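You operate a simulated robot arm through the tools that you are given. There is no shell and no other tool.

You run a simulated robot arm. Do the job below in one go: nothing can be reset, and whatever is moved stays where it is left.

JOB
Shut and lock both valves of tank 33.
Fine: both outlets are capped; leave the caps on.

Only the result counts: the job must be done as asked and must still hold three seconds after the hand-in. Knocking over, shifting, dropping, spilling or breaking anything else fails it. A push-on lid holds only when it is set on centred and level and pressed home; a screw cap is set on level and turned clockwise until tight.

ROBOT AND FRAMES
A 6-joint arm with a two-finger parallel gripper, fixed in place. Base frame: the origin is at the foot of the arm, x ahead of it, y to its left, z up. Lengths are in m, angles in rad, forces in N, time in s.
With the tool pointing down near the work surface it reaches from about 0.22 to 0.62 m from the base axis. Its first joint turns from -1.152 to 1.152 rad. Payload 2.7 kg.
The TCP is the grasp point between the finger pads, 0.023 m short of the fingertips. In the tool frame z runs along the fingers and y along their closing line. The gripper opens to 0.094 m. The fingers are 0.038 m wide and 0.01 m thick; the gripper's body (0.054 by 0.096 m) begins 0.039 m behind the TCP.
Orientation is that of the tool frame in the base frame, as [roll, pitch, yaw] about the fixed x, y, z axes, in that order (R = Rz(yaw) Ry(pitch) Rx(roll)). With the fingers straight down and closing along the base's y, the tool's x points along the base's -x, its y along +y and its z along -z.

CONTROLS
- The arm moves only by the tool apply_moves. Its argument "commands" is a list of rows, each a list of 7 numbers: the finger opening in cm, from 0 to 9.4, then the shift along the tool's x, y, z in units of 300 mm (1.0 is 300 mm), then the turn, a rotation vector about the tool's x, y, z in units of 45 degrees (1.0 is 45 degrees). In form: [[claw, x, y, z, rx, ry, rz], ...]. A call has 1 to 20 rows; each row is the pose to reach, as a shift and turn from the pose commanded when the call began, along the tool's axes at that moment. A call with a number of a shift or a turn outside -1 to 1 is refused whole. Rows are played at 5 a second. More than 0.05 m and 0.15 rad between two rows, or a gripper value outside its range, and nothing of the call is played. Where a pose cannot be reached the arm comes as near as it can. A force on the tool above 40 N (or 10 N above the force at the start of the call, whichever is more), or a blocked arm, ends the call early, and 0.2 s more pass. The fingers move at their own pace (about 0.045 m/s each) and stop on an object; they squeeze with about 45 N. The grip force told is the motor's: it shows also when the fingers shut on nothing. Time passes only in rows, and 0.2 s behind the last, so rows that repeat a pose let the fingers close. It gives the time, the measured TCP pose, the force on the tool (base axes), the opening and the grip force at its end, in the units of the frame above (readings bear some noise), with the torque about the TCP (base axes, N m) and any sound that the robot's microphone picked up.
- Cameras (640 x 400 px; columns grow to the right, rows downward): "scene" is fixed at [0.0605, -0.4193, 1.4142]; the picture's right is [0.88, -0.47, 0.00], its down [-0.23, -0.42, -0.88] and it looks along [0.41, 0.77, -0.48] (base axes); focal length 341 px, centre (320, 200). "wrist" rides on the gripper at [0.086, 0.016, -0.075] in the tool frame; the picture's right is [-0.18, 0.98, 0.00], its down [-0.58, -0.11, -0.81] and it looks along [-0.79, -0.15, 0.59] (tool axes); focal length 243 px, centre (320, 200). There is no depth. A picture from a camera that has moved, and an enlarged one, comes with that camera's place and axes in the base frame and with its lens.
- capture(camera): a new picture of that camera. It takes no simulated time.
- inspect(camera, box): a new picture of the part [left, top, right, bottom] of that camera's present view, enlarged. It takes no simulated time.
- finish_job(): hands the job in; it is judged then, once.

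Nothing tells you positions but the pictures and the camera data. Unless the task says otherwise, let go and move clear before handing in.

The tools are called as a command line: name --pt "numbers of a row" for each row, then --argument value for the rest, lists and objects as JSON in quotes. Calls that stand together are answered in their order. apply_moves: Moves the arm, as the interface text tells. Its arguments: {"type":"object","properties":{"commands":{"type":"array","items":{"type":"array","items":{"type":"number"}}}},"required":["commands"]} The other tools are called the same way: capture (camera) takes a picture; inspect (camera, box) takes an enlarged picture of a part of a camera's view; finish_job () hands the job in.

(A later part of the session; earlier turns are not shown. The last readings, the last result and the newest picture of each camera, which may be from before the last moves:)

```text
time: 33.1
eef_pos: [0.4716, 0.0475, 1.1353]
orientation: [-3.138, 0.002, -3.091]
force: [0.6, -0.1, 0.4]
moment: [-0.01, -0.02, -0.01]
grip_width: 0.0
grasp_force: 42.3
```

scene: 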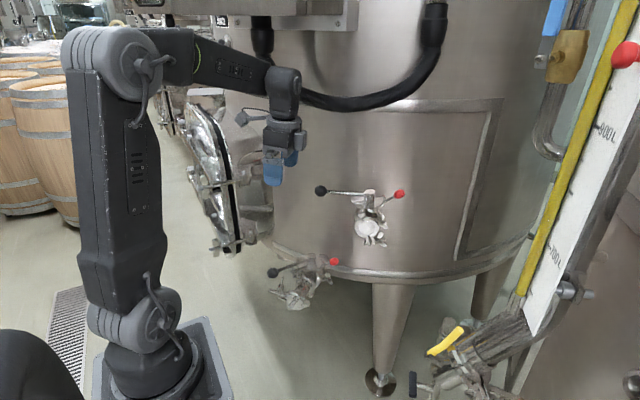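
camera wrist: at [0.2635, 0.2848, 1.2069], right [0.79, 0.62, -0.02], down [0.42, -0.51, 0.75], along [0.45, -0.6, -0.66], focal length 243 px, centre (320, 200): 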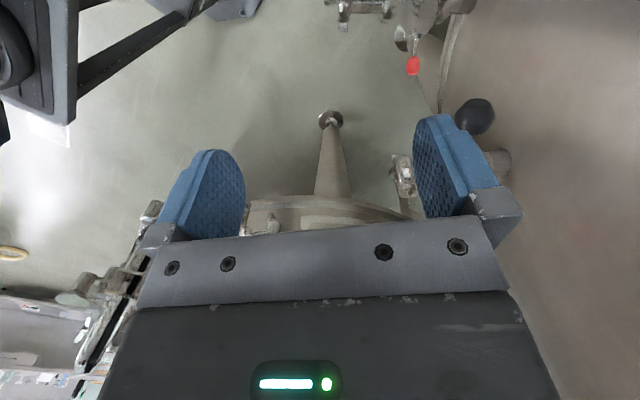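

apply_moves --pt "0 -0.05 0 0 0 0 -0.163" --pt "0 -0.1 0.01 0 0 0 -0.326" --pt "0 -0.15 0.015 0 0 0 -0.489" --pt "0 -0.2 0.02 0 0 0 -0.652" --pt "0 -0.25 0.025 0 0 0 -0.815" --pt "0 -0.295 0.027 0 0 0 -0.978"

apply_moves --pt "0 0 0 0 0 -0.18 0" --pt "0 0 0 0 0 -0.36 0" --pt "0 0 0 0 0 -0.5 0"

capture --camera "wrist"

capture --camera "scene"

```text
time: 34.5
eef_pos: [0.5584, 0.0607, 1.1358]
orientation: [-3.139, 0.0, -2.323]
force: [1.0, 0.6, -0.5]
moment: [0.01, 0.0, -0.01]
grip_width: 0.0
grasp_force: 42.4
```

```text
time: 35.3
eef_pos: [0.5569, 0.0612, 1.1353]
orientation: [-3.141, 0.395, -2.325]
force: [0.5, -0.5, 0.7]
moment: [-0.02, 0.0, 0.01]
grip_width: 0.0
grasp_force: 42.6
```

```text
taken
camera wrist: at [0.472, -0.0057, 1.1702], right [-0.6, 0.8, 0.07], down [0.23, 0.09, 0.97], along [0.77, 0.6, -0.24], focal length 243 px, centre (320, 200)
```

wrist: 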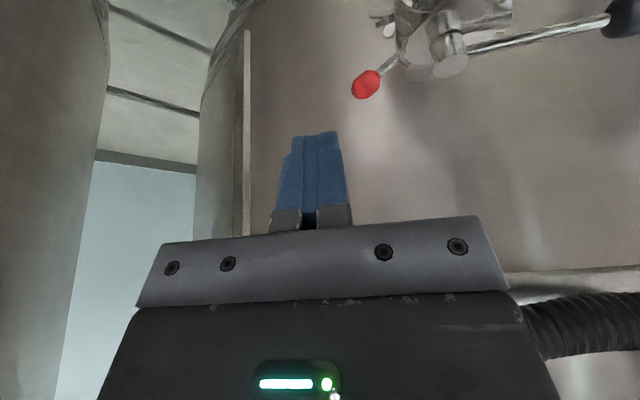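

```text
taken
```

scene: 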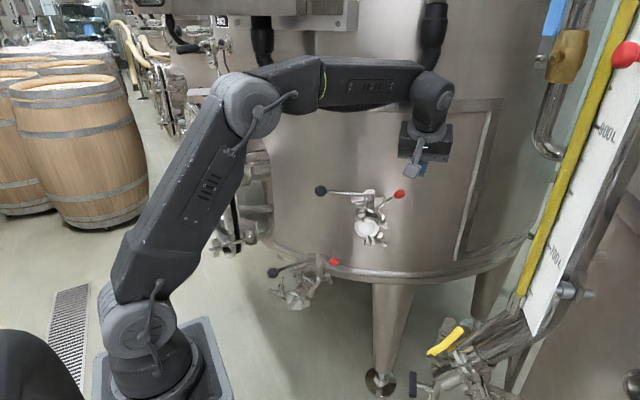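

apply_moves --pt "0 -0.025 0.002 0.108 0 0 0" --pt "0 -0.05 0.004 0.216 0 0 0" --pt "0 -0.075 0.006 0.324 0 0 0" --pt "0 -0.101 0.008 0.432 0 0 0"

capture --camera "wrist"

inspect --camera "scene" --box '[340, 130, 460, 230]'

```text
time: 36.3
eef_pos: [0.6112, 0.1195, 1.0262]
orientation: [-3.138, 0.392, -2.324]
force: [-0.4, -0.2, 0.1]
moment: [-0.02, 0.03, 0.03]
grip_width: 0.0
grasp_force: 42.0
```

```text
taken
camera wrist: at [0.5245, 0.0526, 1.0607], right [-0.6, 0.8, 0.07], down [0.23, 0.09, 0.97], along [0.76, 0.6, -0.24], focal length 243 px, centre (320, 200)
```

wrist: 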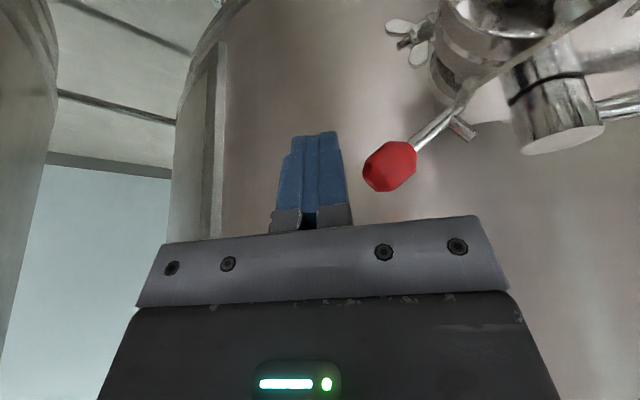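

```text
4.00 times, centred on (400, 180) of scene
camera zoom: at [0.0605, -0.4193, 1.4142], right [0.88, -0.47, 0.0], down [-0.23, -0.42, -0.88], along [0.41, 0.77, -0.48], focal length 1364 px, centre (0, 280)
```

zoom: 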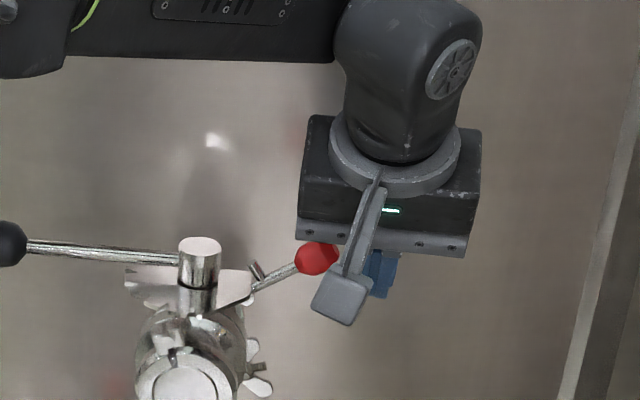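

apply_moves --pt "0 0 0.033 0 0 0 0" --pt "0 0 0.066 0 0 0 0" --pt "0 -0.004 0.1 -0.009 0 0 0"

capture --camera "wrist"

inspect --camera "scene" --box '[340, 130, 460, 230]'

```text
time: 37.2
eef_pos: [0.594, 0.1352, 1.0386]
orientation: [-3.117, 0.413, -2.324]
force: [0.0, -2.2, 1.0]
moment: [-0.03, 0.0, 0.0]
grip_width: 0.0
grasp_force: 43.0
stopped in row 3: the force on the tool passed its limit at 42 N (the readings are from after the stop); the commanded pose is now the measured one
```

```text
taken
camera wrist: at [0.506, 0.0684, 1.0713], right [-0.6, 0.8, 0.05], down [0.21, 0.09, 0.97], along [0.78, 0.59, -0.22], focal length 243 px, centre (320, 200)
```

wrist: 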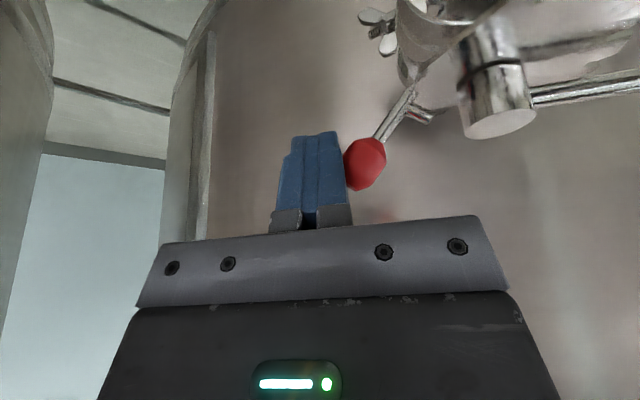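

```text
4.00 times, centred on (400, 180) of scene
camera zoom: at [0.0605, -0.4193, 1.4142], right [0.88, -0.47, 0.0], down [-0.23, -0.42, -0.88], along [0.41, 0.77, -0.48], focal length 1364 px, centre (0, 280)
```

zoom: 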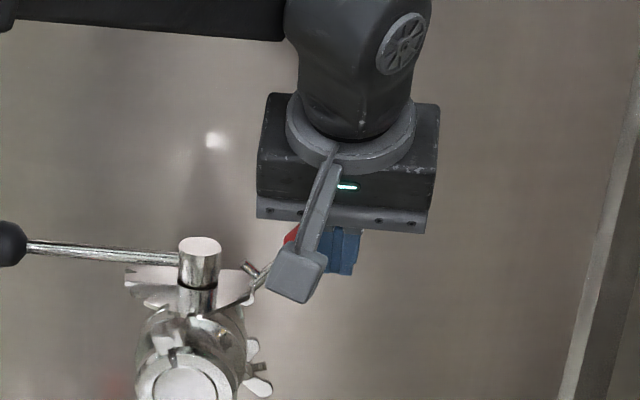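

inspect --camera "wrist" --box '[330, 40, 490, 200]'

inspect --camera "wrist" --box '[370, 60, 466, 120]'

inspect --camera "scene" --box '[364, 180, 412, 210]'

```text
2.50 times, centred on (410, 120) of wrist
camera zoom: at [0.506, 0.0684, 1.0713], right [-0.6, 0.8, 0.05], down [0.21, 0.09, 0.97], along [0.78, 0.59, -0.22], focal length 606 px, centre (95, 400)
```

zoom: 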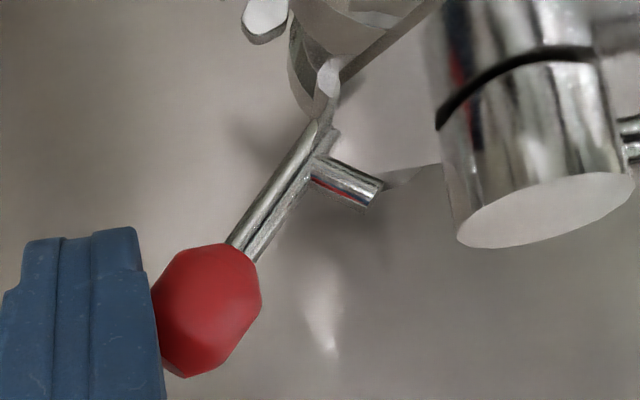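

```text
6.67 times, centred on (418, 90) of wrist
camera zoom: at [0.506, 0.0684, 1.0713], right [-0.6, 0.8, 0.05], down [0.21, 0.09, 0.97], along [0.78, 0.59, -0.22], focal length 1618 px, centre (-333, 933)
```

zoom: 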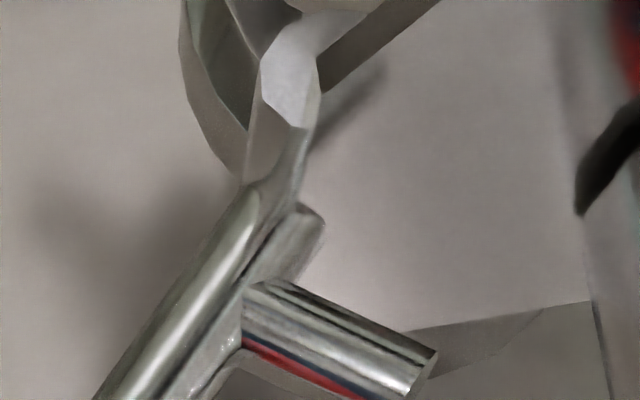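

```text
13.33 times, centred on (388, 195) of scene
camera zoom: at [0.0605, -0.4193, 1.4142], right [0.88, -0.47, 0.0], down [-0.23, -0.42, -0.88], along [0.41, 0.77, -0.48], focal length 4548 px, centre (-587, 267)
```

zoom: 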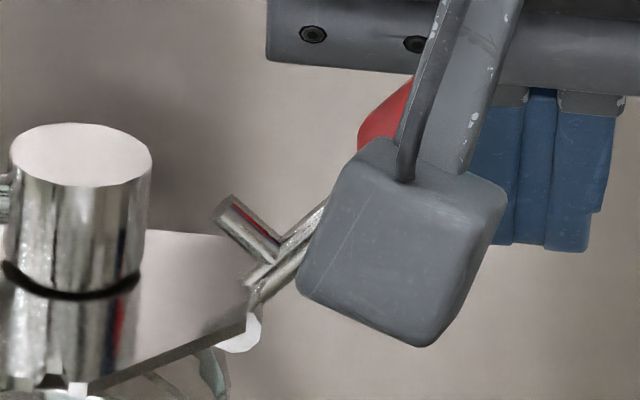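

The lever moves inward and stays there, now at about 60°. I'll continue pushing, following its arc.

apply_moves --pt "0 0 0.02 -0.004 0 0 0" --pt "0 0 0.04 -0.008 0 0 0" --pt "0 0 0.06 -0.012 0 0 0" --pt "0 0 0.08 -0.015 0 0 0" --pt "0 0 0.1 -0.018 0 0 0"

inspect --camera "wrist" --box '[300, 20, 500, 200]'

inspect --camera "scene" --box '[350, 170, 414, 210]'

```text
time: 38.4
eef_pos: [0.5706, 0.1545, 1.0405]
orientation: [-3.12, 0.41, -2.323]
force: [10.6, -8.1, 8.4]
moment: [0.13, 0.03, -0.18]
grip_width: 0.0
grasp_force: 42.8
```

```text
2.22 times, centred on (400, 110) of wrist
camera zoom: at [0.483, 0.0879, 1.074], right [-0.6, 0.8, 0.05], down [0.21, 0.09, 0.97], along [0.78, 0.59, -0.22], focal length 539 px, centre (142, 400)
```

zoom: 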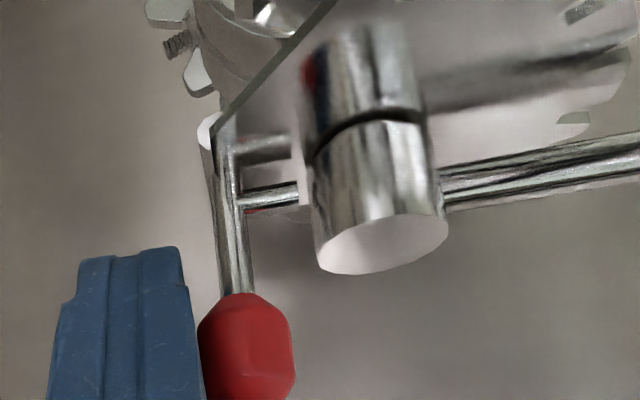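

```text
10.00 times, centred on (382, 190) of scene
camera zoom: at [0.0607, -0.4196, 1.4141], right [0.88, -0.47, 0.0], down [-0.23, -0.42, -0.88], along [0.41, 0.77, -0.48], focal length 3411 px, centre (-300, 300)
```

zoom: 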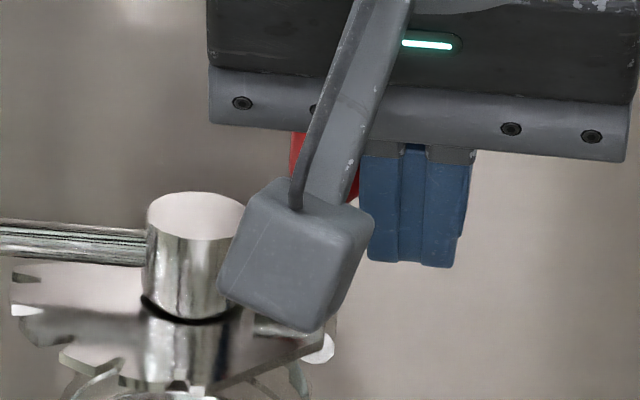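

The lever is vertical now and the peg is right at the hub, as predicted. I'll press a little more to seat it.

apply_moves --pt "0 0 0.008 0 0 0 0" --pt "0 0 0.016 0 0 0 0" --pt "0 0 0.024 0 0 0 0" --pt "0 0 0.032 0 0 0 0"

inspect --camera "wrist" --box '[300, 20, 500, 200]'

inspect --camera "wrist" --box '[350, 60, 450, 140]'

```text
time: 39.1
eef_pos: [0.571, 0.1543, 1.042]
orientation: [-3.108, 0.416, -2.328]
force: [9.6, -6.9, -0.7]
moment: [0.0, 0.0, -0.15]
grip_width: 0.0
grasp_force: 42.3
stopped in row 3: the force on the tool passed its limit at 43 N (the readings are from after the stop); the commanded pose is now the measured one
```

```text
2.22 times, centred on (400, 110) of wrist
camera zoom: at [0.4812, 0.0881, 1.0736], right [-0.59, 0.81, 0.04], down [0.2, 0.09, 0.98], along [0.78, 0.58, -0.22], focal length 539 px, centre (142, 400)
```

zoom: 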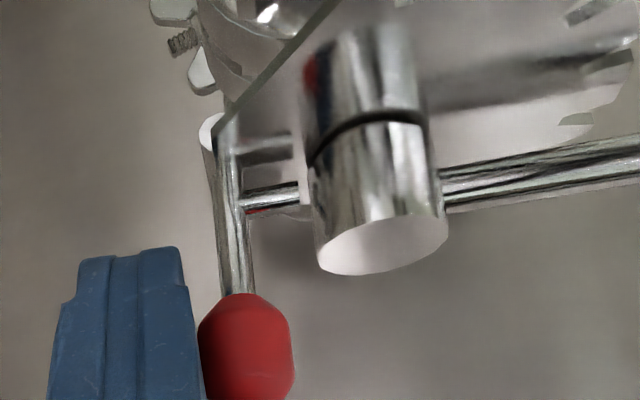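

```text
5.00 times, centred on (400, 100) of wrist
camera zoom: at [0.4812, 0.0881, 1.0736], right [-0.59, 0.81, 0.04], down [0.2, 0.09, 0.98], along [0.78, 0.58, -0.22], focal length 1213 px, centre (-80, 700)
```

zoom: 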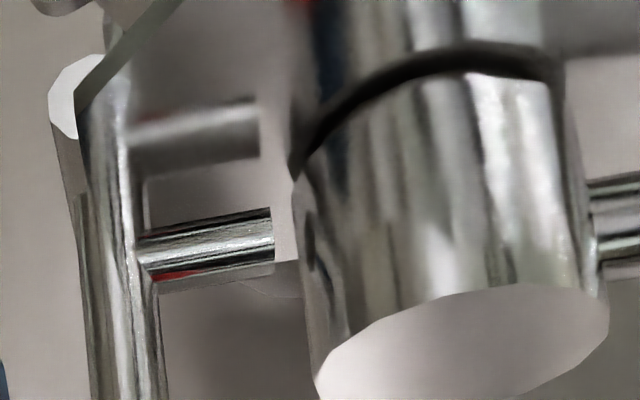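

apply_moves --pt "0 0 -0.03 0 0 0 0" --pt "0 0 -0.08 0 0 0 0" --pt "0 0.1 -0.14 -0.04 0 0 0"

capture --camera "wrist"

inspect --camera "wrist" --box '[340, 20, 500, 180]'

inspect --camera "scene" --box '[350, 175, 414, 215]'

```text
time: 39.9
eef_pos: [0.5775, 0.1032, 1.043]
orientation: [-3.111, 0.415, -2.328]
force: [-0.4, -0.2, 1.0]
moment: [0.02, 0.0, 0.02]
grip_width: 0.0
grasp_force: 42.7
```

```text
taken
camera wrist: at [0.4889, 0.037, 1.0742], right [-0.59, 0.81, 0.05], down [0.2, 0.09, 0.97], along [0.78, 0.59, -0.22], focal length 243 px, centre (320, 200)
```

wrist: 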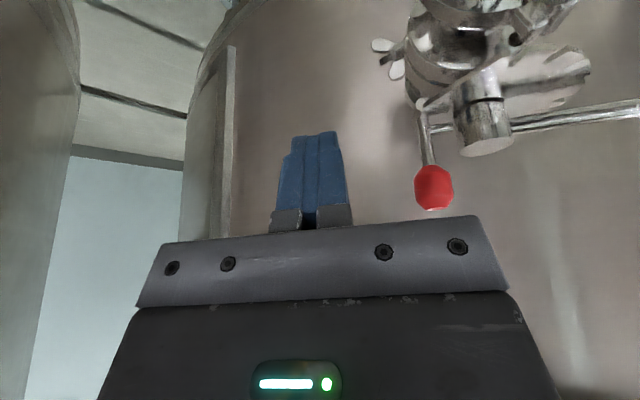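

```text
2.50 times, centred on (420, 100) of wrist
camera zoom: at [0.4889, 0.037, 1.0742], right [-0.59, 0.81, 0.05], down [0.2, 0.09, 0.97], along [0.78, 0.59, -0.22], focal length 606 px, centre (70, 450)
```

zoom: 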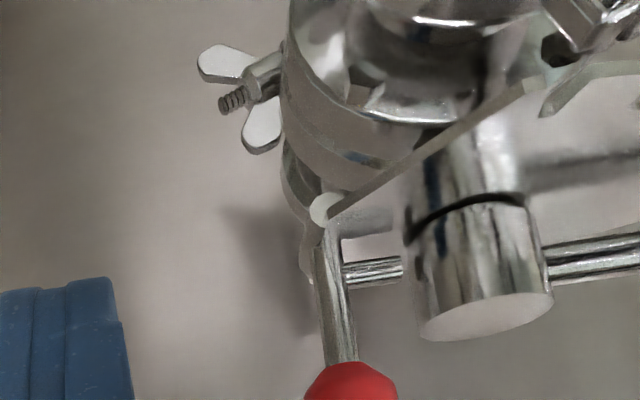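

```text
10.00 times, centred on (382, 195) of scene
camera zoom: at [0.0606, -0.4192, 1.4142], right [0.88, -0.47, 0.0], down [-0.23, -0.42, -0.88], along [0.41, 0.77, -0.48], focal length 3411 px, centre (-300, 250)
```

zoom: 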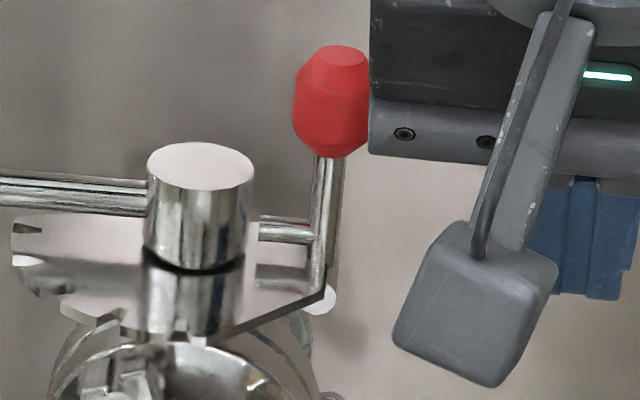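

inspect --camera "wrist" --box '[412, 90, 460, 150]'

inspect --camera "scene" --box '[362, 186, 390, 206]'

apply_moves --pt "0 0.1 -0.1 0 0 0 -0.0" --pt "0 0.15 -0.2 0 0 0 -0.1" --pt "0 0.2 -0.3 0 0 0 -0.28" --pt "0 0.2 -0.35 0 0 0 -0.46" --pt "0 0.2 -0.35 0 0 0 -0.62"

capture --camera "wrist"

```text
6.67 times, centred on (436, 120) of wrist
camera zoom: at [0.4889, 0.037, 1.0742], right [-0.59, 0.81, 0.05], down [0.2, 0.09, 0.97], along [0.78, 0.59, -0.22], focal length 1618 px, centre (-453, 733)
```

zoom: 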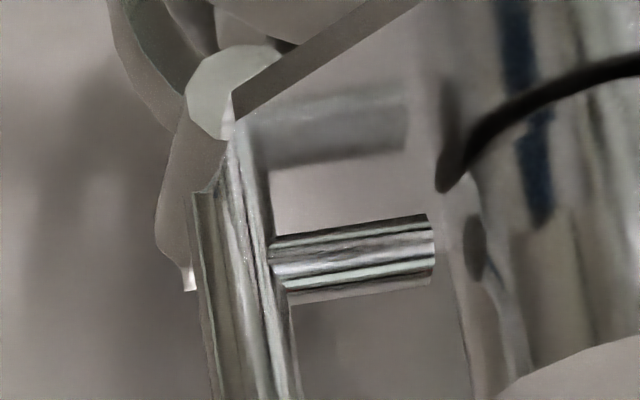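

```text
16.00 times, centred on (376, 196) of scene
camera zoom: at [0.0606, -0.4192, 1.4142], right [0.88, -0.47, 0.0], down [-0.23, -0.42, -0.88], along [0.41, 0.77, -0.48], focal length 5458 px, centre (-576, 264)
```

zoom: 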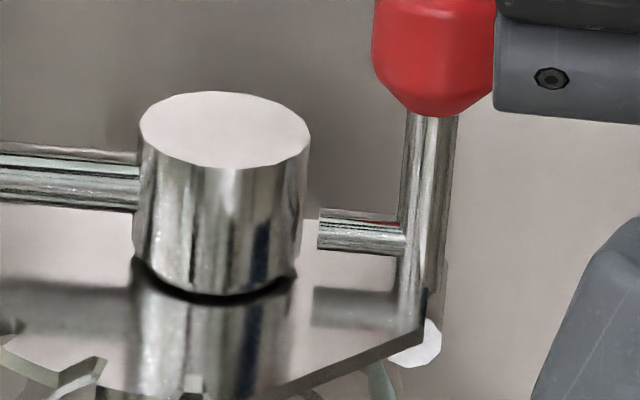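

```text
time: 41.1
eef_pos: [0.6147, -0.0099, 1.0192]
orientation: [-2.913, 0.351, -1.802]
force: [0.4, 0.5, -0.7]
moment: [0.04, 0.0, 0.03]
grip_width: 0.0002
grasp_force: 42.2
```

```text
taken
camera wrist: at [0.5584, -0.1031, 1.0539], right [-0.87, 0.46, -0.15], down [-0.01, 0.28, 0.96], along [0.49, 0.84, -0.24], focal length 243 px, centre (320, 200)
```

wrist: 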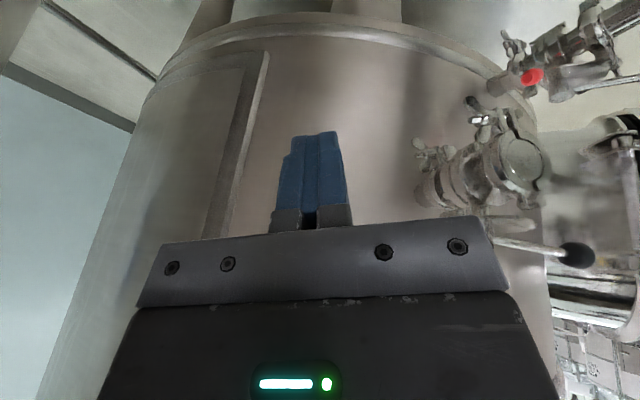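

apply_moves --pt "0 -0.035 0 -0.094 -0.15 0 0" --pt "0 -0.069 0 -0.188 -0.291 0 0"

apply_moves --pt "0 0 0 0 -0.06 0 -0.16" --pt "0 0 0 0 -0.118 0 -0.32" --pt "0 0 0 0 -0.177 0 -0.48" --pt "0 0 0 0 -0.236 0 -0.643"

capture --camera "wrist"

```text
time: 41.7
eef_pos: [0.6033, -0.0057, 1.0808]
orientation: [3.14, 0.351, -1.807]
force: [-0.8, 0.3, 0.5]
moment: [-0.01, 0.0, -0.01]
grip_width: 0.0
grasp_force: 42.4
```

```text
time: 42.7
eef_pos: [0.5917, -0.0065, 1.0757]
orientation: [3.14, 0.352, -1.266]
force: [0.2, -0.5, -0.4]
moment: [-0.04, 0.04, 0.0]
grip_width: 0.0
grasp_force: 42.9
out of reach, approached as far as the arm can: row 4
```

```text
taken
camera wrist: at [0.6083, -0.1131, 1.1156], right [-0.99, -0.13, 0.06], down [0.02, 0.29, 0.96], along [-0.14, 0.95, -0.28], focal length 243 px, centre (320, 200)
```

wrist: 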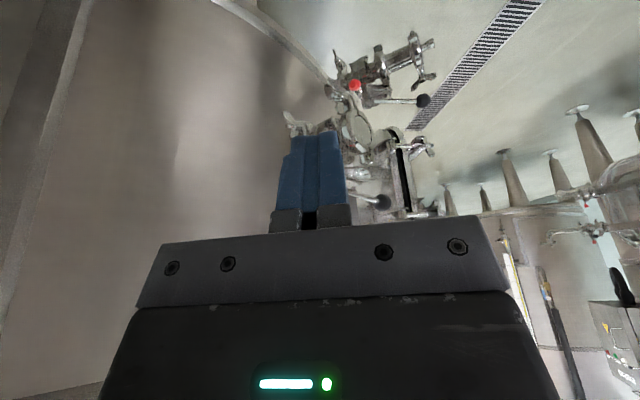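

Fingers block the view; I'll open them and shift slightly.

apply_moves --pt "5 0 0 0 0 0 0" --pt "9.4 0 0 0 0 0 0" --pt "9.4 0 0 0 0 0 0" --pt "9.4 0 0 0 0 0 0" --pt "9.4 0 0 0 0 0 0"

inspect --camera "wrist" --box '[260, 120, 400, 220]'

inspect --camera "wrist" --box '[270, 150, 350, 210]'

```text
time: 43.9
eef_pos: [0.5923, -0.0077, 1.0763]
orientation: [3.14, 0.352, -1.268]
force: [0.9, 0.0, 0.6]
moment: [0.02, -0.01, -0.02]
grip_width: 0.094
grasp_force: 0.0
```

```text
4.00 times, centred on (330, 170) of wrist
camera zoom: at [0.6081, -0.1131, 1.1157], right [-0.99, -0.13, 0.06], down [0.02, 0.29, 0.96], along [-0.14, 0.95, -0.28], focal length 970 px, centre (280, 320)
```

zoom: 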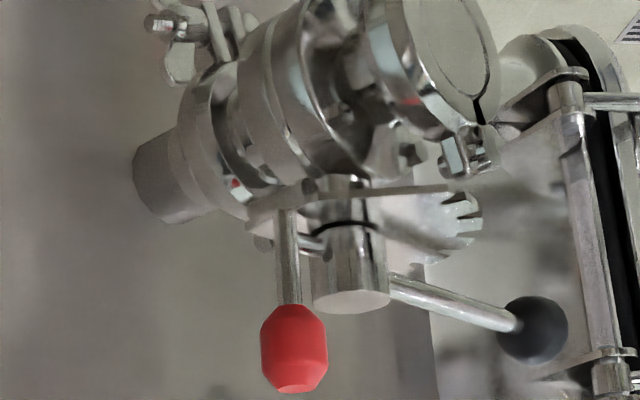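

```text
6.67 times, centred on (310, 180) of wrist
camera zoom: at [0.6081, -0.1131, 1.1157], right [-0.99, -0.13, 0.06], down [0.02, 0.29, 0.96], along [-0.14, 0.95, -0.28], focal length 1618 px, centre (387, 333)
```

zoom: 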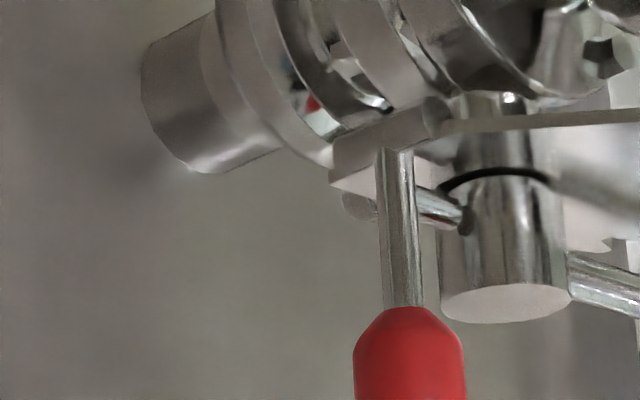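

inspect --camera "wrist" --box '[310, 168, 342, 194]'

```text
15.38 times, centred on (326, 181) of wrist
camera zoom: at [0.6081, -0.1131, 1.1157], right [-0.99, -0.13, 0.06], down [0.02, 0.29, 0.96], along [-0.14, 0.95, -0.28], focal length 3733 px, centre (228, 492)
```

zoom: 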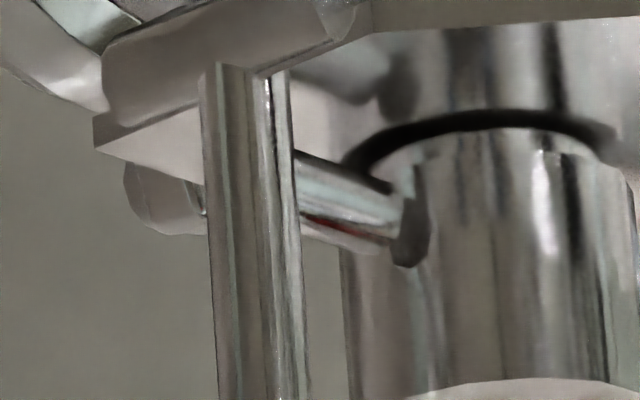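

The lever is upright with its peg pointing at a matching hole in the hub, but it isn't clear that it has entered. I'll check the handle's exact angle against the hole.

inspect --camera "scene" --box '[310, 170, 414, 235]'

inspect --camera "scene" --box '[364, 186, 392, 204]'

inspect --camera "wrist" --box '[310, 160, 410, 220]'

```text
6.15 times, centred on (362, 202) of scene
camera zoom: at [0.0605, -0.4193, 1.4142], right [0.88, -0.47, 0.0], down [-0.23, -0.42, -0.88], along [0.41, 0.77, -0.48], focal length 2099 px, centre (62, 185)
```

zoom: 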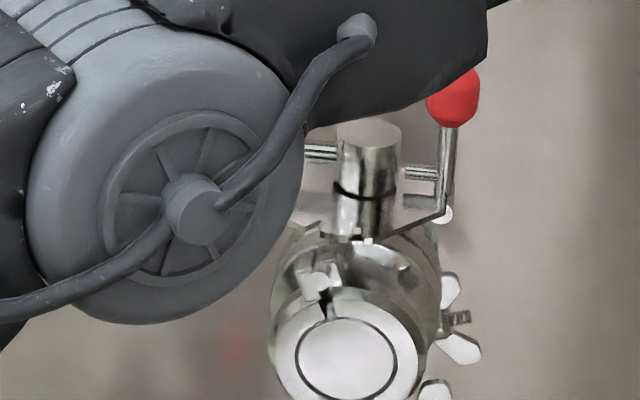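

```text
16.00 times, centred on (378, 195) of scene
camera zoom: at [0.0605, -0.4193, 1.4142], right [0.88, -0.47, 0.0], down [-0.23, -0.42, -0.88], along [0.41, 0.77, -0.48], focal length 5458 px, centre (-608, 280)
```

zoom: 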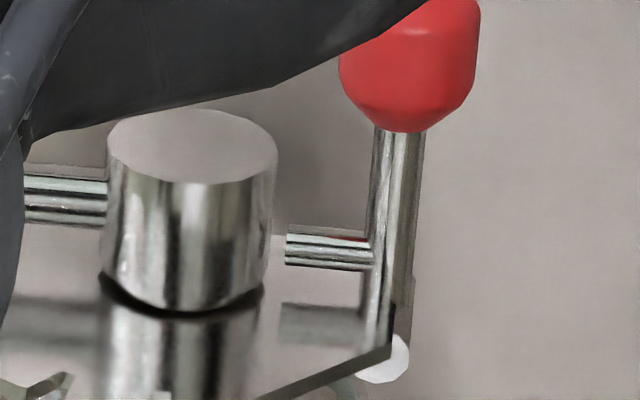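

```text
6.40 times, centred on (360, 190) of wrist
camera zoom: at [0.6081, -0.1131, 1.1157], right [-0.99, -0.13, 0.06], down [0.02, 0.29, 0.96], along [-0.14, 0.95, -0.28], focal length 1553 px, centre (64, 264)
```

zoom: 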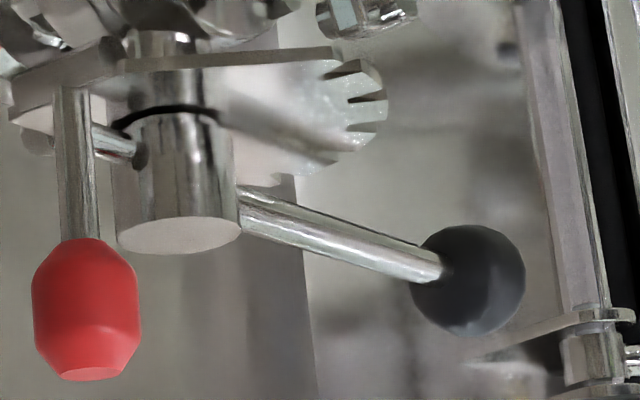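

apply_moves --pt "4 -0.03 0.045 -0.03 0.046 0 0.126" --pt "0 -0.06 0.09 -0.06 0.093 0 0.252" --pt "0 -0.08 0.135 -0.09 0.139 0 0.378" --pt "0 -0.1 0.18 -0.11 0.186 0 0.504" --pt "0 -0.123 0.223 -0.132 0.232 0 0.63"

```text
time: 45.1
eef_pos: [0.5223, -0.0075, 1.1261]
orientation: [-3.14, 0.35, -1.799]
force: [-0.9, -0.7, 0.0]
moment: [-0.04, 0.02, 0.0]
grip_width: 0.0
grasp_force: 12.3
```

apply_moves --pt "0 -0.086 0.049 0.031 0.046 0 0.126" --pt "0 -0.172 0.097 0.063 0.093 0 0.252" --pt "0 -0.257 0.146 0.094 0.139 0 0.378" --pt "0 -0.343 0.194 0.126 0.186 0 0.504" --pt "0 -0.429 0.243 0.157 0.232 0 0.63"

apply_moves --pt "0 0 0 0 0 -0.16 0" --pt "0 0 0 0 0 -0.32 0"

capture --camera "wrist"

capture --camera "scene"

```text
time: 46.3
eef_pos: [0.4822, 0.1436, 1.128]
orientation: [-3.14, 0.351, -2.322]
force: [0.0, 0.8, 1.1]
moment: [-0.06, -0.01, -0.02]
grip_width: 0.0
grasp_force: 42.6
```

```text
time: 46.9
eef_pos: [0.4827, 0.1425, 1.1276]
orientation: [-3.14, 0.604, -2.322]
force: [0.1, 0.4, 0.5]
moment: [-0.01, 0.0, -0.02]
grip_width: 0.0002
grasp_force: 42.0
```

```text
taken
camera wrist: at [0.3915, 0.0716, 1.138], right [-0.61, 0.78, 0.1], down [0.09, -0.06, 0.99], along [0.78, 0.62, -0.04], focal length 243 px, centre (320, 200)
```

wrist: 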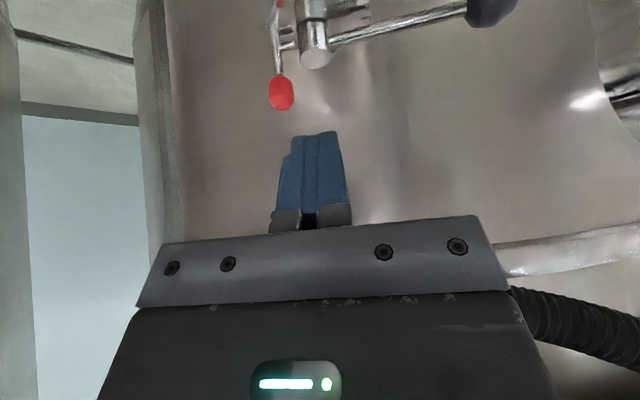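

```text
taken
```

scene: 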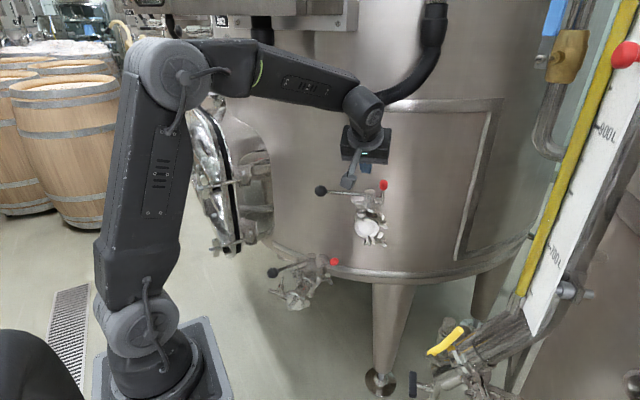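

apply_moves --pt "0 -0.06 0.07 0.04 0 0 0" --pt "0 -0.12 0.14 0.1 0 0 0" --pt "0 -0.18 0.21 0.18 0 0 0" --pt "0 -0.201 0.272 0.291 0 0 0"

inspect --camera "wrist" --box '[180, 0, 460, 200]'

inspect --camera "scene" --box '[280, 80, 440, 240]'

```text
time: 47.9
eef_pos: [0.4878, 0.2728, 1.0888]
orientation: [-3.14, 0.602, -2.32]
force: [0.9, 0.9, -0.5]
moment: [-0.01, 0.02, -0.01]
grip_width: 0.0
grasp_force: 42.4
```

```text
2.00 times, centred on (320, 100) of wrist
camera zoom: at [0.3988, 0.2018, 1.1006], right [-0.61, 0.78, 0.1], down [0.09, -0.06, 0.99], along [0.78, 0.62, -0.04], focal length 485 px, centre (320, 400)
```

zoom: 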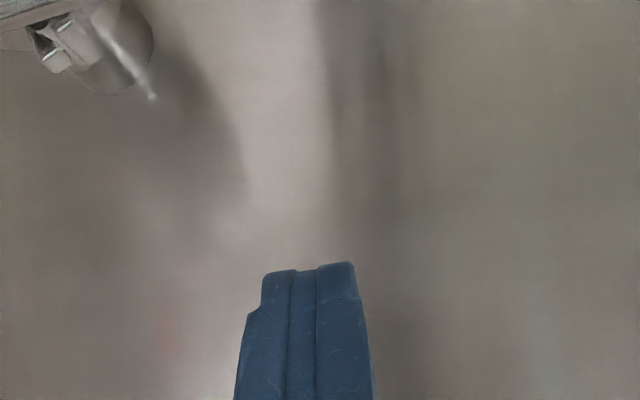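

```text
2.50 times, centred on (360, 160) of scene
camera zoom: at [0.0605, -0.4193, 1.4142], right [0.88, -0.47, 0.0], down [-0.23, -0.42, -0.88], along [0.41, 0.77, -0.48], focal length 853 px, centre (220, 300)
```

zoom: 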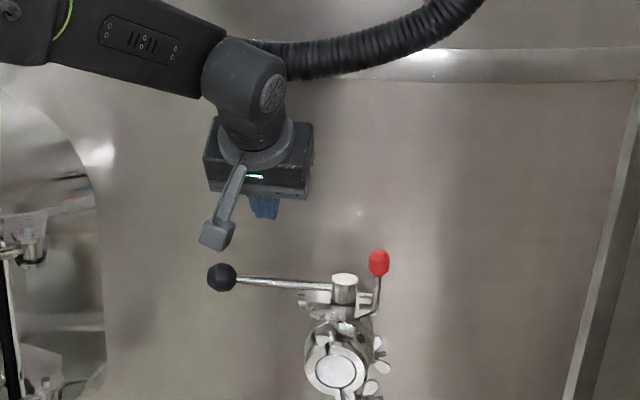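

apply_moves --pt "0 0.045 0 0.065 0 0 0" --pt "0 0.09 0 0.13 0 0 0" --pt "0 0.13 0 0.189 0 0 0"

inspect --camera "scene" --box '[300, 140, 420, 240]'

capture --camera "wrist"

```text
time: 48.7
eef_pos: [0.4884, 0.2698, 1.0187]
orientation: [3.141, 0.603, -2.32]
force: [0.9, -0.8, 0.2]
moment: [0.02, 0.0, 0.0]
grip_width: 0.0
grasp_force: 43.2
```

```text
4.00 times, centred on (360, 190) of scene
camera zoom: at [0.0605, -0.4193, 1.4142], right [0.88, -0.47, 0.0], down [-0.23, -0.42, -0.88], along [0.41, 0.77, -0.48], focal length 1364 px, centre (160, 240)
```

zoom: 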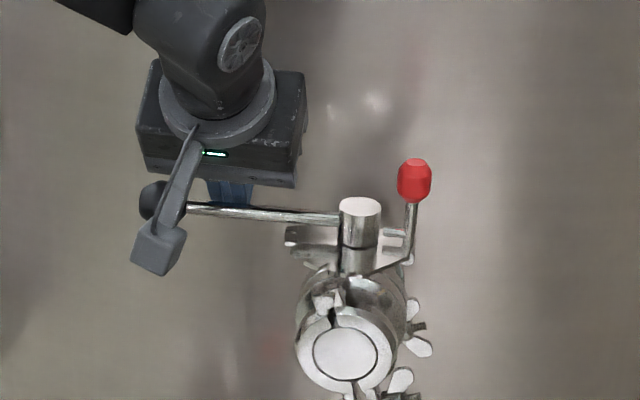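

```text
taken
camera wrist: at [0.3992, 0.1994, 1.0297], right [-0.61, 0.78, 0.1], down [0.09, -0.06, 0.99], along [0.78, 0.62, -0.04], focal length 243 px, centre (320, 200)
```

wrist: 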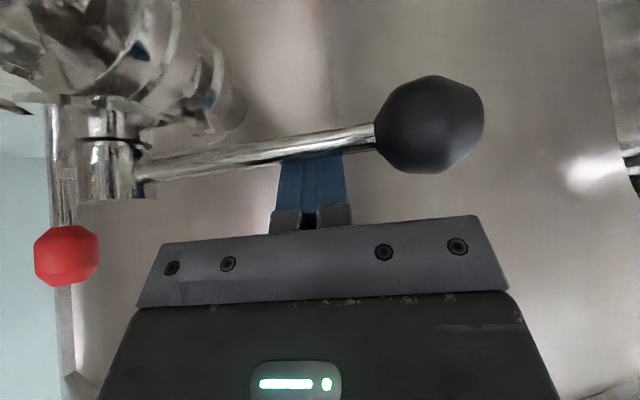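

Fingers are hooked behind the rod. I'll pull very gently toward open to test whether the lock holds.

apply_moves --pt "0 0.011 0 -0.0076 0 0 0" --pt "0 0.022 0 -0.0151 0 0 0"

```text
time: 49.3
eef_pos: [0.4849, 0.2673, 1.0201]
orientation: [-3.139, 0.607, -2.321]
force: [8.6, 9.9, 2.8]
moment: [-0.01, -0.08, 0.17]
grip_width: 0.0
grasp_force: 42.6
```

apply_moves --pt "0 0.008 0 -0.0057 0 0 0" --pt "0 0.008 0 -0.0057 0 0 0"

inspect --camera "scene" --box '[300, 140, 420, 240]'

inspect --camera "scene" --box '[364, 186, 392, 204]'

```text
time: 49.9
eef_pos: [0.4825, 0.2658, 1.0212]
orientation: [-3.138, 0.613, -2.319]
force: [18.0, 25.7, 6.6]
moment: [0.15, -0.16, 0.33]
grip_width: 0.0001
grasp_force: 42.7
```

```text
4.00 times, centred on (360, 190) of scene
camera zoom: at [0.0609, -0.4186, 1.4144], right [0.88, -0.47, 0.0], down [-0.23, -0.42, -0.88], along [0.41, 0.77, -0.48], focal length 1364 px, centre (160, 240)
```

zoom: 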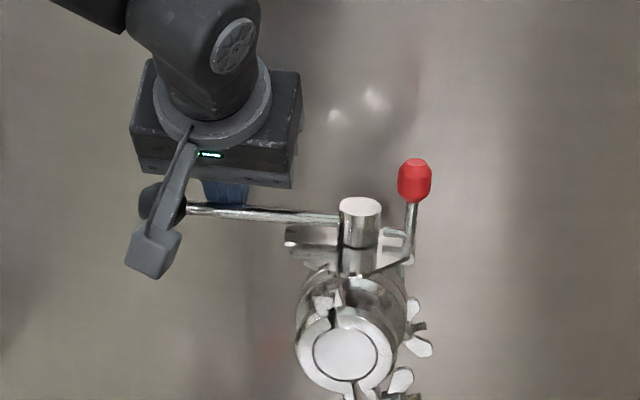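

```text
16.00 times, centred on (378, 195) of scene
camera zoom: at [0.0609, -0.4186, 1.4144], right [0.88, -0.47, 0.0], down [-0.23, -0.42, -0.88], along [0.41, 0.77, -0.48], focal length 5458 px, centre (-608, 280)
```

zoom: 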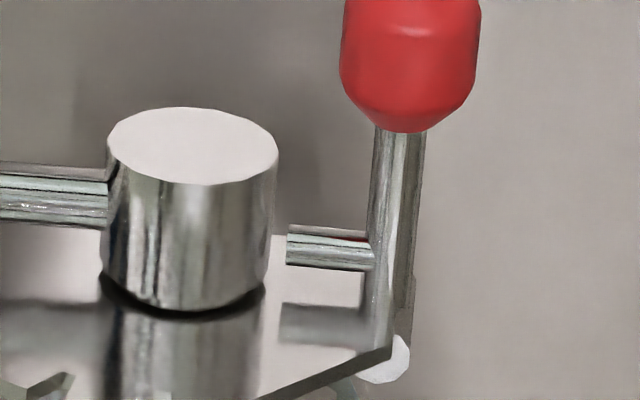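

The upper lever doesn't move under 31 N (it moved at about 4 N before), so the upper valve is shut and locked. I'll release and back out, then go for the lower valve.

apply_moves --pt "0 -0.03 0 0.021 0 0 0" --pt "0 -0.09 0 -0.065 0 0 0" --pt "0 -0.15 0 -0.15 0 0 0" --pt "0 -0.2 0 -0.24 0 0 0" --pt "0 -0.1 0 -0.3 0 0 0" --pt "0 0.05 0 -0.35 0 0 0"

capture --camera "scene"

inspect --camera "scene" --box '[310, 170, 410, 235]'

```text
time: 51.3
eef_pos: [0.4313, 0.2099, 1.0959]
orientation: [-3.138, 0.602, -2.321]
force: [0.3, -0.5, -1.2]
moment: [-0.01, -0.02, 0.01]
grip_width: 0.0
grasp_force: 42.3
```

```text
taken
```

scene: 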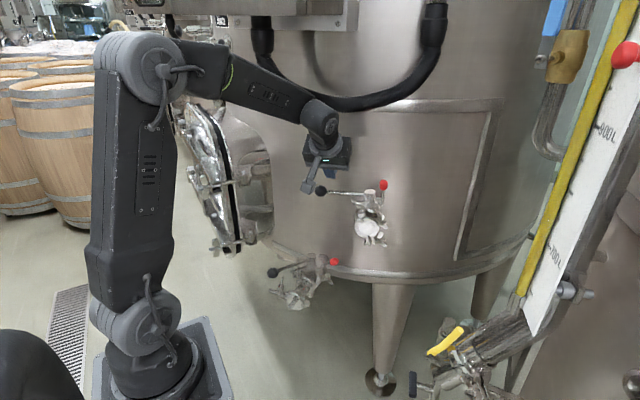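

```text
6.15 times, centred on (360, 202) of scene
camera zoom: at [0.0605, -0.4192, 1.4142], right [0.88, -0.47, 0.0], down [-0.23, -0.42, -0.88], along [0.41, 0.77, -0.48], focal length 2099 px, centre (74, 185)
```

zoom: 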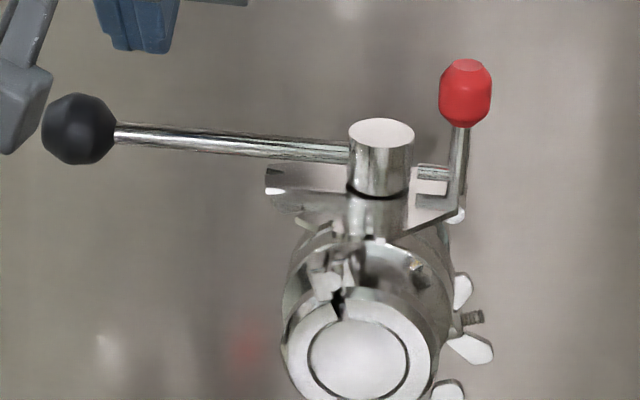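

Now I'll move to a spot above and in front of the lower valve, and look at it closely before touching it.

apply_moves --pt "0 0.076 0.062 -0.052 0 0.128 0" --pt "0 0.152 0.124 -0.105 0 0.256 0" --pt "0 0.228 0.186 -0.157 0 0.384 0" --pt "0 0.304 0.248 -0.209 0 0.512 0"

capture --camera "wrist"

capture --camera "scene"

```text
time: 52.3
eef_pos: [0.3023, 0.181, 1.0965]
orientation: [-3.141, 0.199, -2.321]
force: [0.2, -0.3, -0.9]
moment: [-0.01, 0.0, 0.02]
grip_width: 0.0
grasp_force: 42.9
```

```text
taken
camera wrist: at [0.2219, 0.119, 1.1515], right [-0.59, 0.8, 0.03], down [0.36, 0.23, 0.91], along [0.72, 0.55, -0.42], focal length 243 px, centre (320, 200)
```

wrist: 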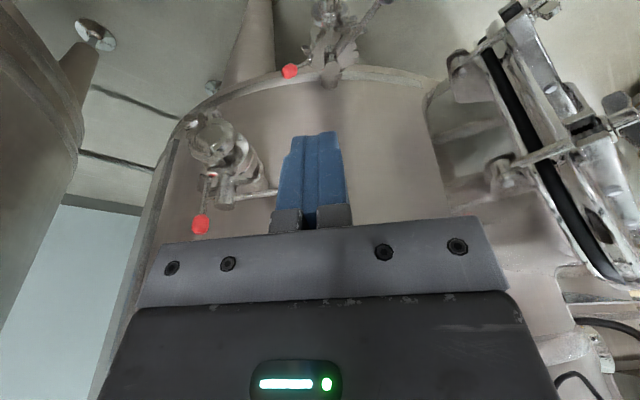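

```text
taken
```

scene: 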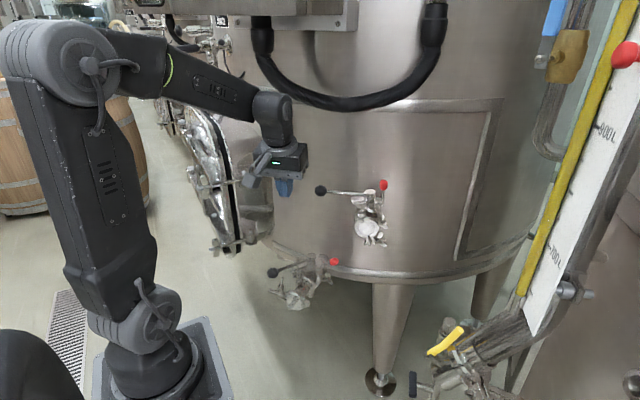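

apply_moves --pt "0 0.03 0 0.147 0.01 0 0.05" --pt "0 0.06 0 0.294 0.02 0 0.1" --pt "0 0.09 0 0.441 0.03 0 0.15" --pt "0 0.119 0 0.588 0.035 0 0.174"

capture --camera "wrist"

inspect --camera "wrist" --box '[240, 0, 460, 140]'

inspect --camera "scene" --box '[250, 180, 370, 320]'

```text
time: 53.3
eef_pos: [0.3028, 0.1784, 0.915]
orientation: [-3.141, 0.202, -2.462]
force: [0.4, 0.5, -0.5]
moment: [-0.01, -0.03, -0.02]
grip_width: 0.0001
grasp_force: 43.1
```

```text
taken
camera wrist: at [0.2142, 0.1301, 0.9694], right [-0.48, 0.88, 0.04], down [0.39, 0.17, 0.91], along [0.79, 0.45, -0.42], focal length 243 px, centre (320, 200)
```

wrist: 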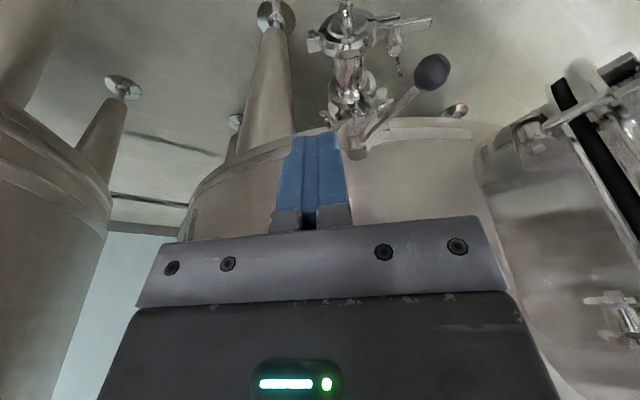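

```text
2.86 times, centred on (350, 70) of wrist
camera zoom: at [0.2142, 0.1301, 0.9694], right [-0.48, 0.88, 0.04], down [0.39, 0.17, 0.91], along [0.79, 0.45, -0.42], focal length 693 px, centre (234, 571)
```

zoom: 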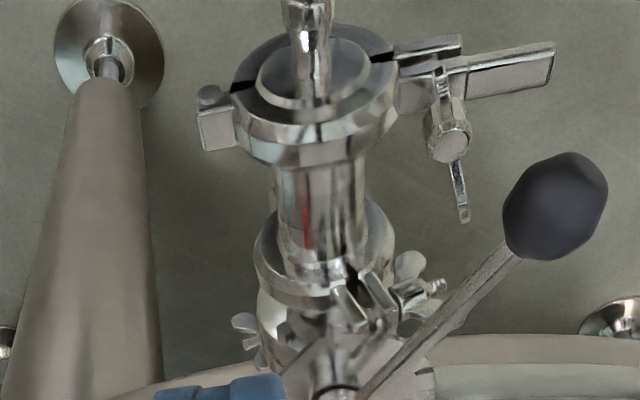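

```text
2.86 times, centred on (310, 250) of scene
camera zoom: at [0.0605, -0.4193, 1.4142], right [0.88, -0.47, 0.0], down [-0.23, -0.42, -0.88], along [0.41, 0.77, -0.48], focal length 975 px, centre (349, 57)
```

zoom: 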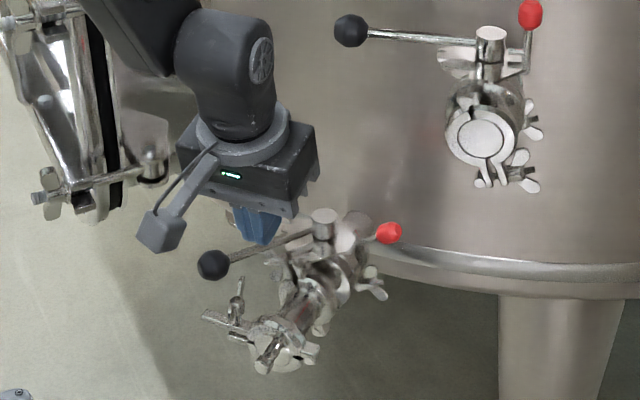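

apply_moves --pt "0 -0.05 0.05 0.09 0 0.065 0" --pt "0 -0.1 0.1 0.18 0 0.13 0" --pt "0 -0.145 0.15 0.27 0 0.195 0" --pt "0 -0.188 0.195 0.361 0 0.2577 0"

capture --camera "wrist"

inspect --camera "scene" --box '[250, 220, 350, 320]'

```text
time: 54.3
eef_pos: [0.3259, 0.274, 0.8198]
orientation: [-3.14, -0.001, -2.462]
force: [-0.1, 0.0, -0.2]
moment: [0.0, -0.01, 0.0]
grip_width: 0.0
grasp_force: 42.4
```

```text
taken
camera wrist: at [0.2484, 0.2334, 0.8945], right [-0.47, 0.88, 0.0], down [0.52, 0.28, 0.81], along [0.71, 0.38, -0.59], focal length 243 px, centre (320, 200)
```

wrist: 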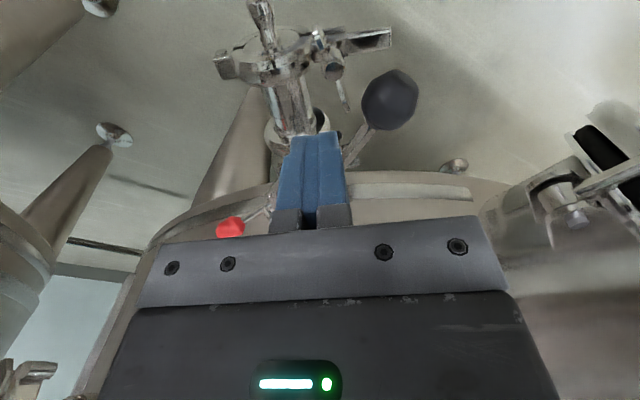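

```text
4.00 times, centred on (300, 270) of scene
camera zoom: at [0.0605, -0.4193, 1.4142], right [0.88, -0.47, 0.0], down [-0.23, -0.42, -0.88], along [0.41, 0.77, -0.48], focal length 1364 px, centre (400, -80)
```

zoom: 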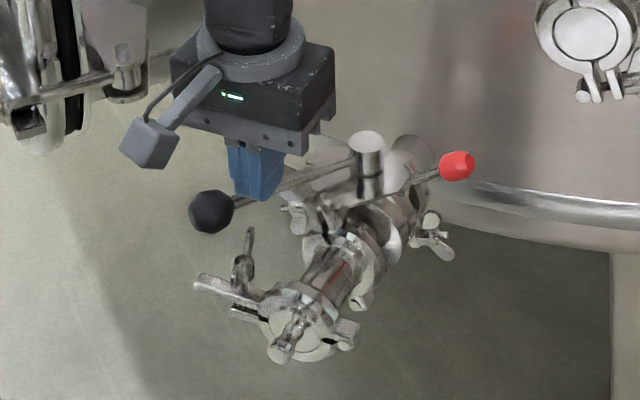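

apply_moves --pt "0 0 0 0.04 0 0 0" --pt "0 0 0 0.08 0 0 0" --pt "0 0 0 0.11 0 0 0" --pt "0 0 0 0.133 0 0 0"

inspect --camera "wrist" --box '[220, 20, 460, 180]'

inspect --camera "scene" --box '[265, 245, 345, 305]'

```text
time: 55.3
eef_pos: [0.3265, 0.2741, 0.7814]
orientation: [-3.139, -0.001, -2.461]
force: [-0.1, 0.8, 0.2]
moment: [0.01, 0.01, -0.02]
grip_width: 0.0
grasp_force: 42.1
```

```text
2.50 times, centred on (340, 100) of wrist
camera zoom: at [0.2479, 0.2323, 0.8556], right [-0.47, 0.88, 0.0], down [0.52, 0.28, 0.81], along [0.71, 0.38, -0.59], focal length 606 px, centre (270, 450)
```

zoom: 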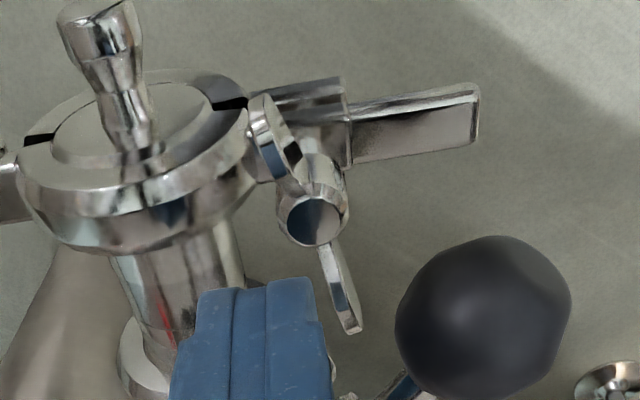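

```text
6.67 times, centred on (305, 275) of scene
camera zoom: at [0.0605, -0.4193, 1.4142], right [0.88, -0.47, 0.0], down [-0.23, -0.42, -0.88], along [0.41, 0.77, -0.48], focal length 2274 px, centre (420, -300)
```

zoom: 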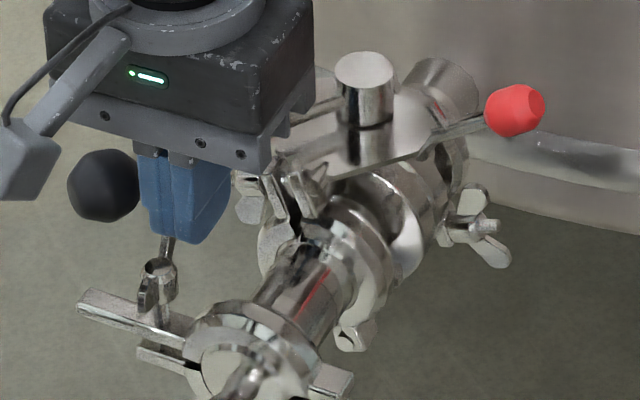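

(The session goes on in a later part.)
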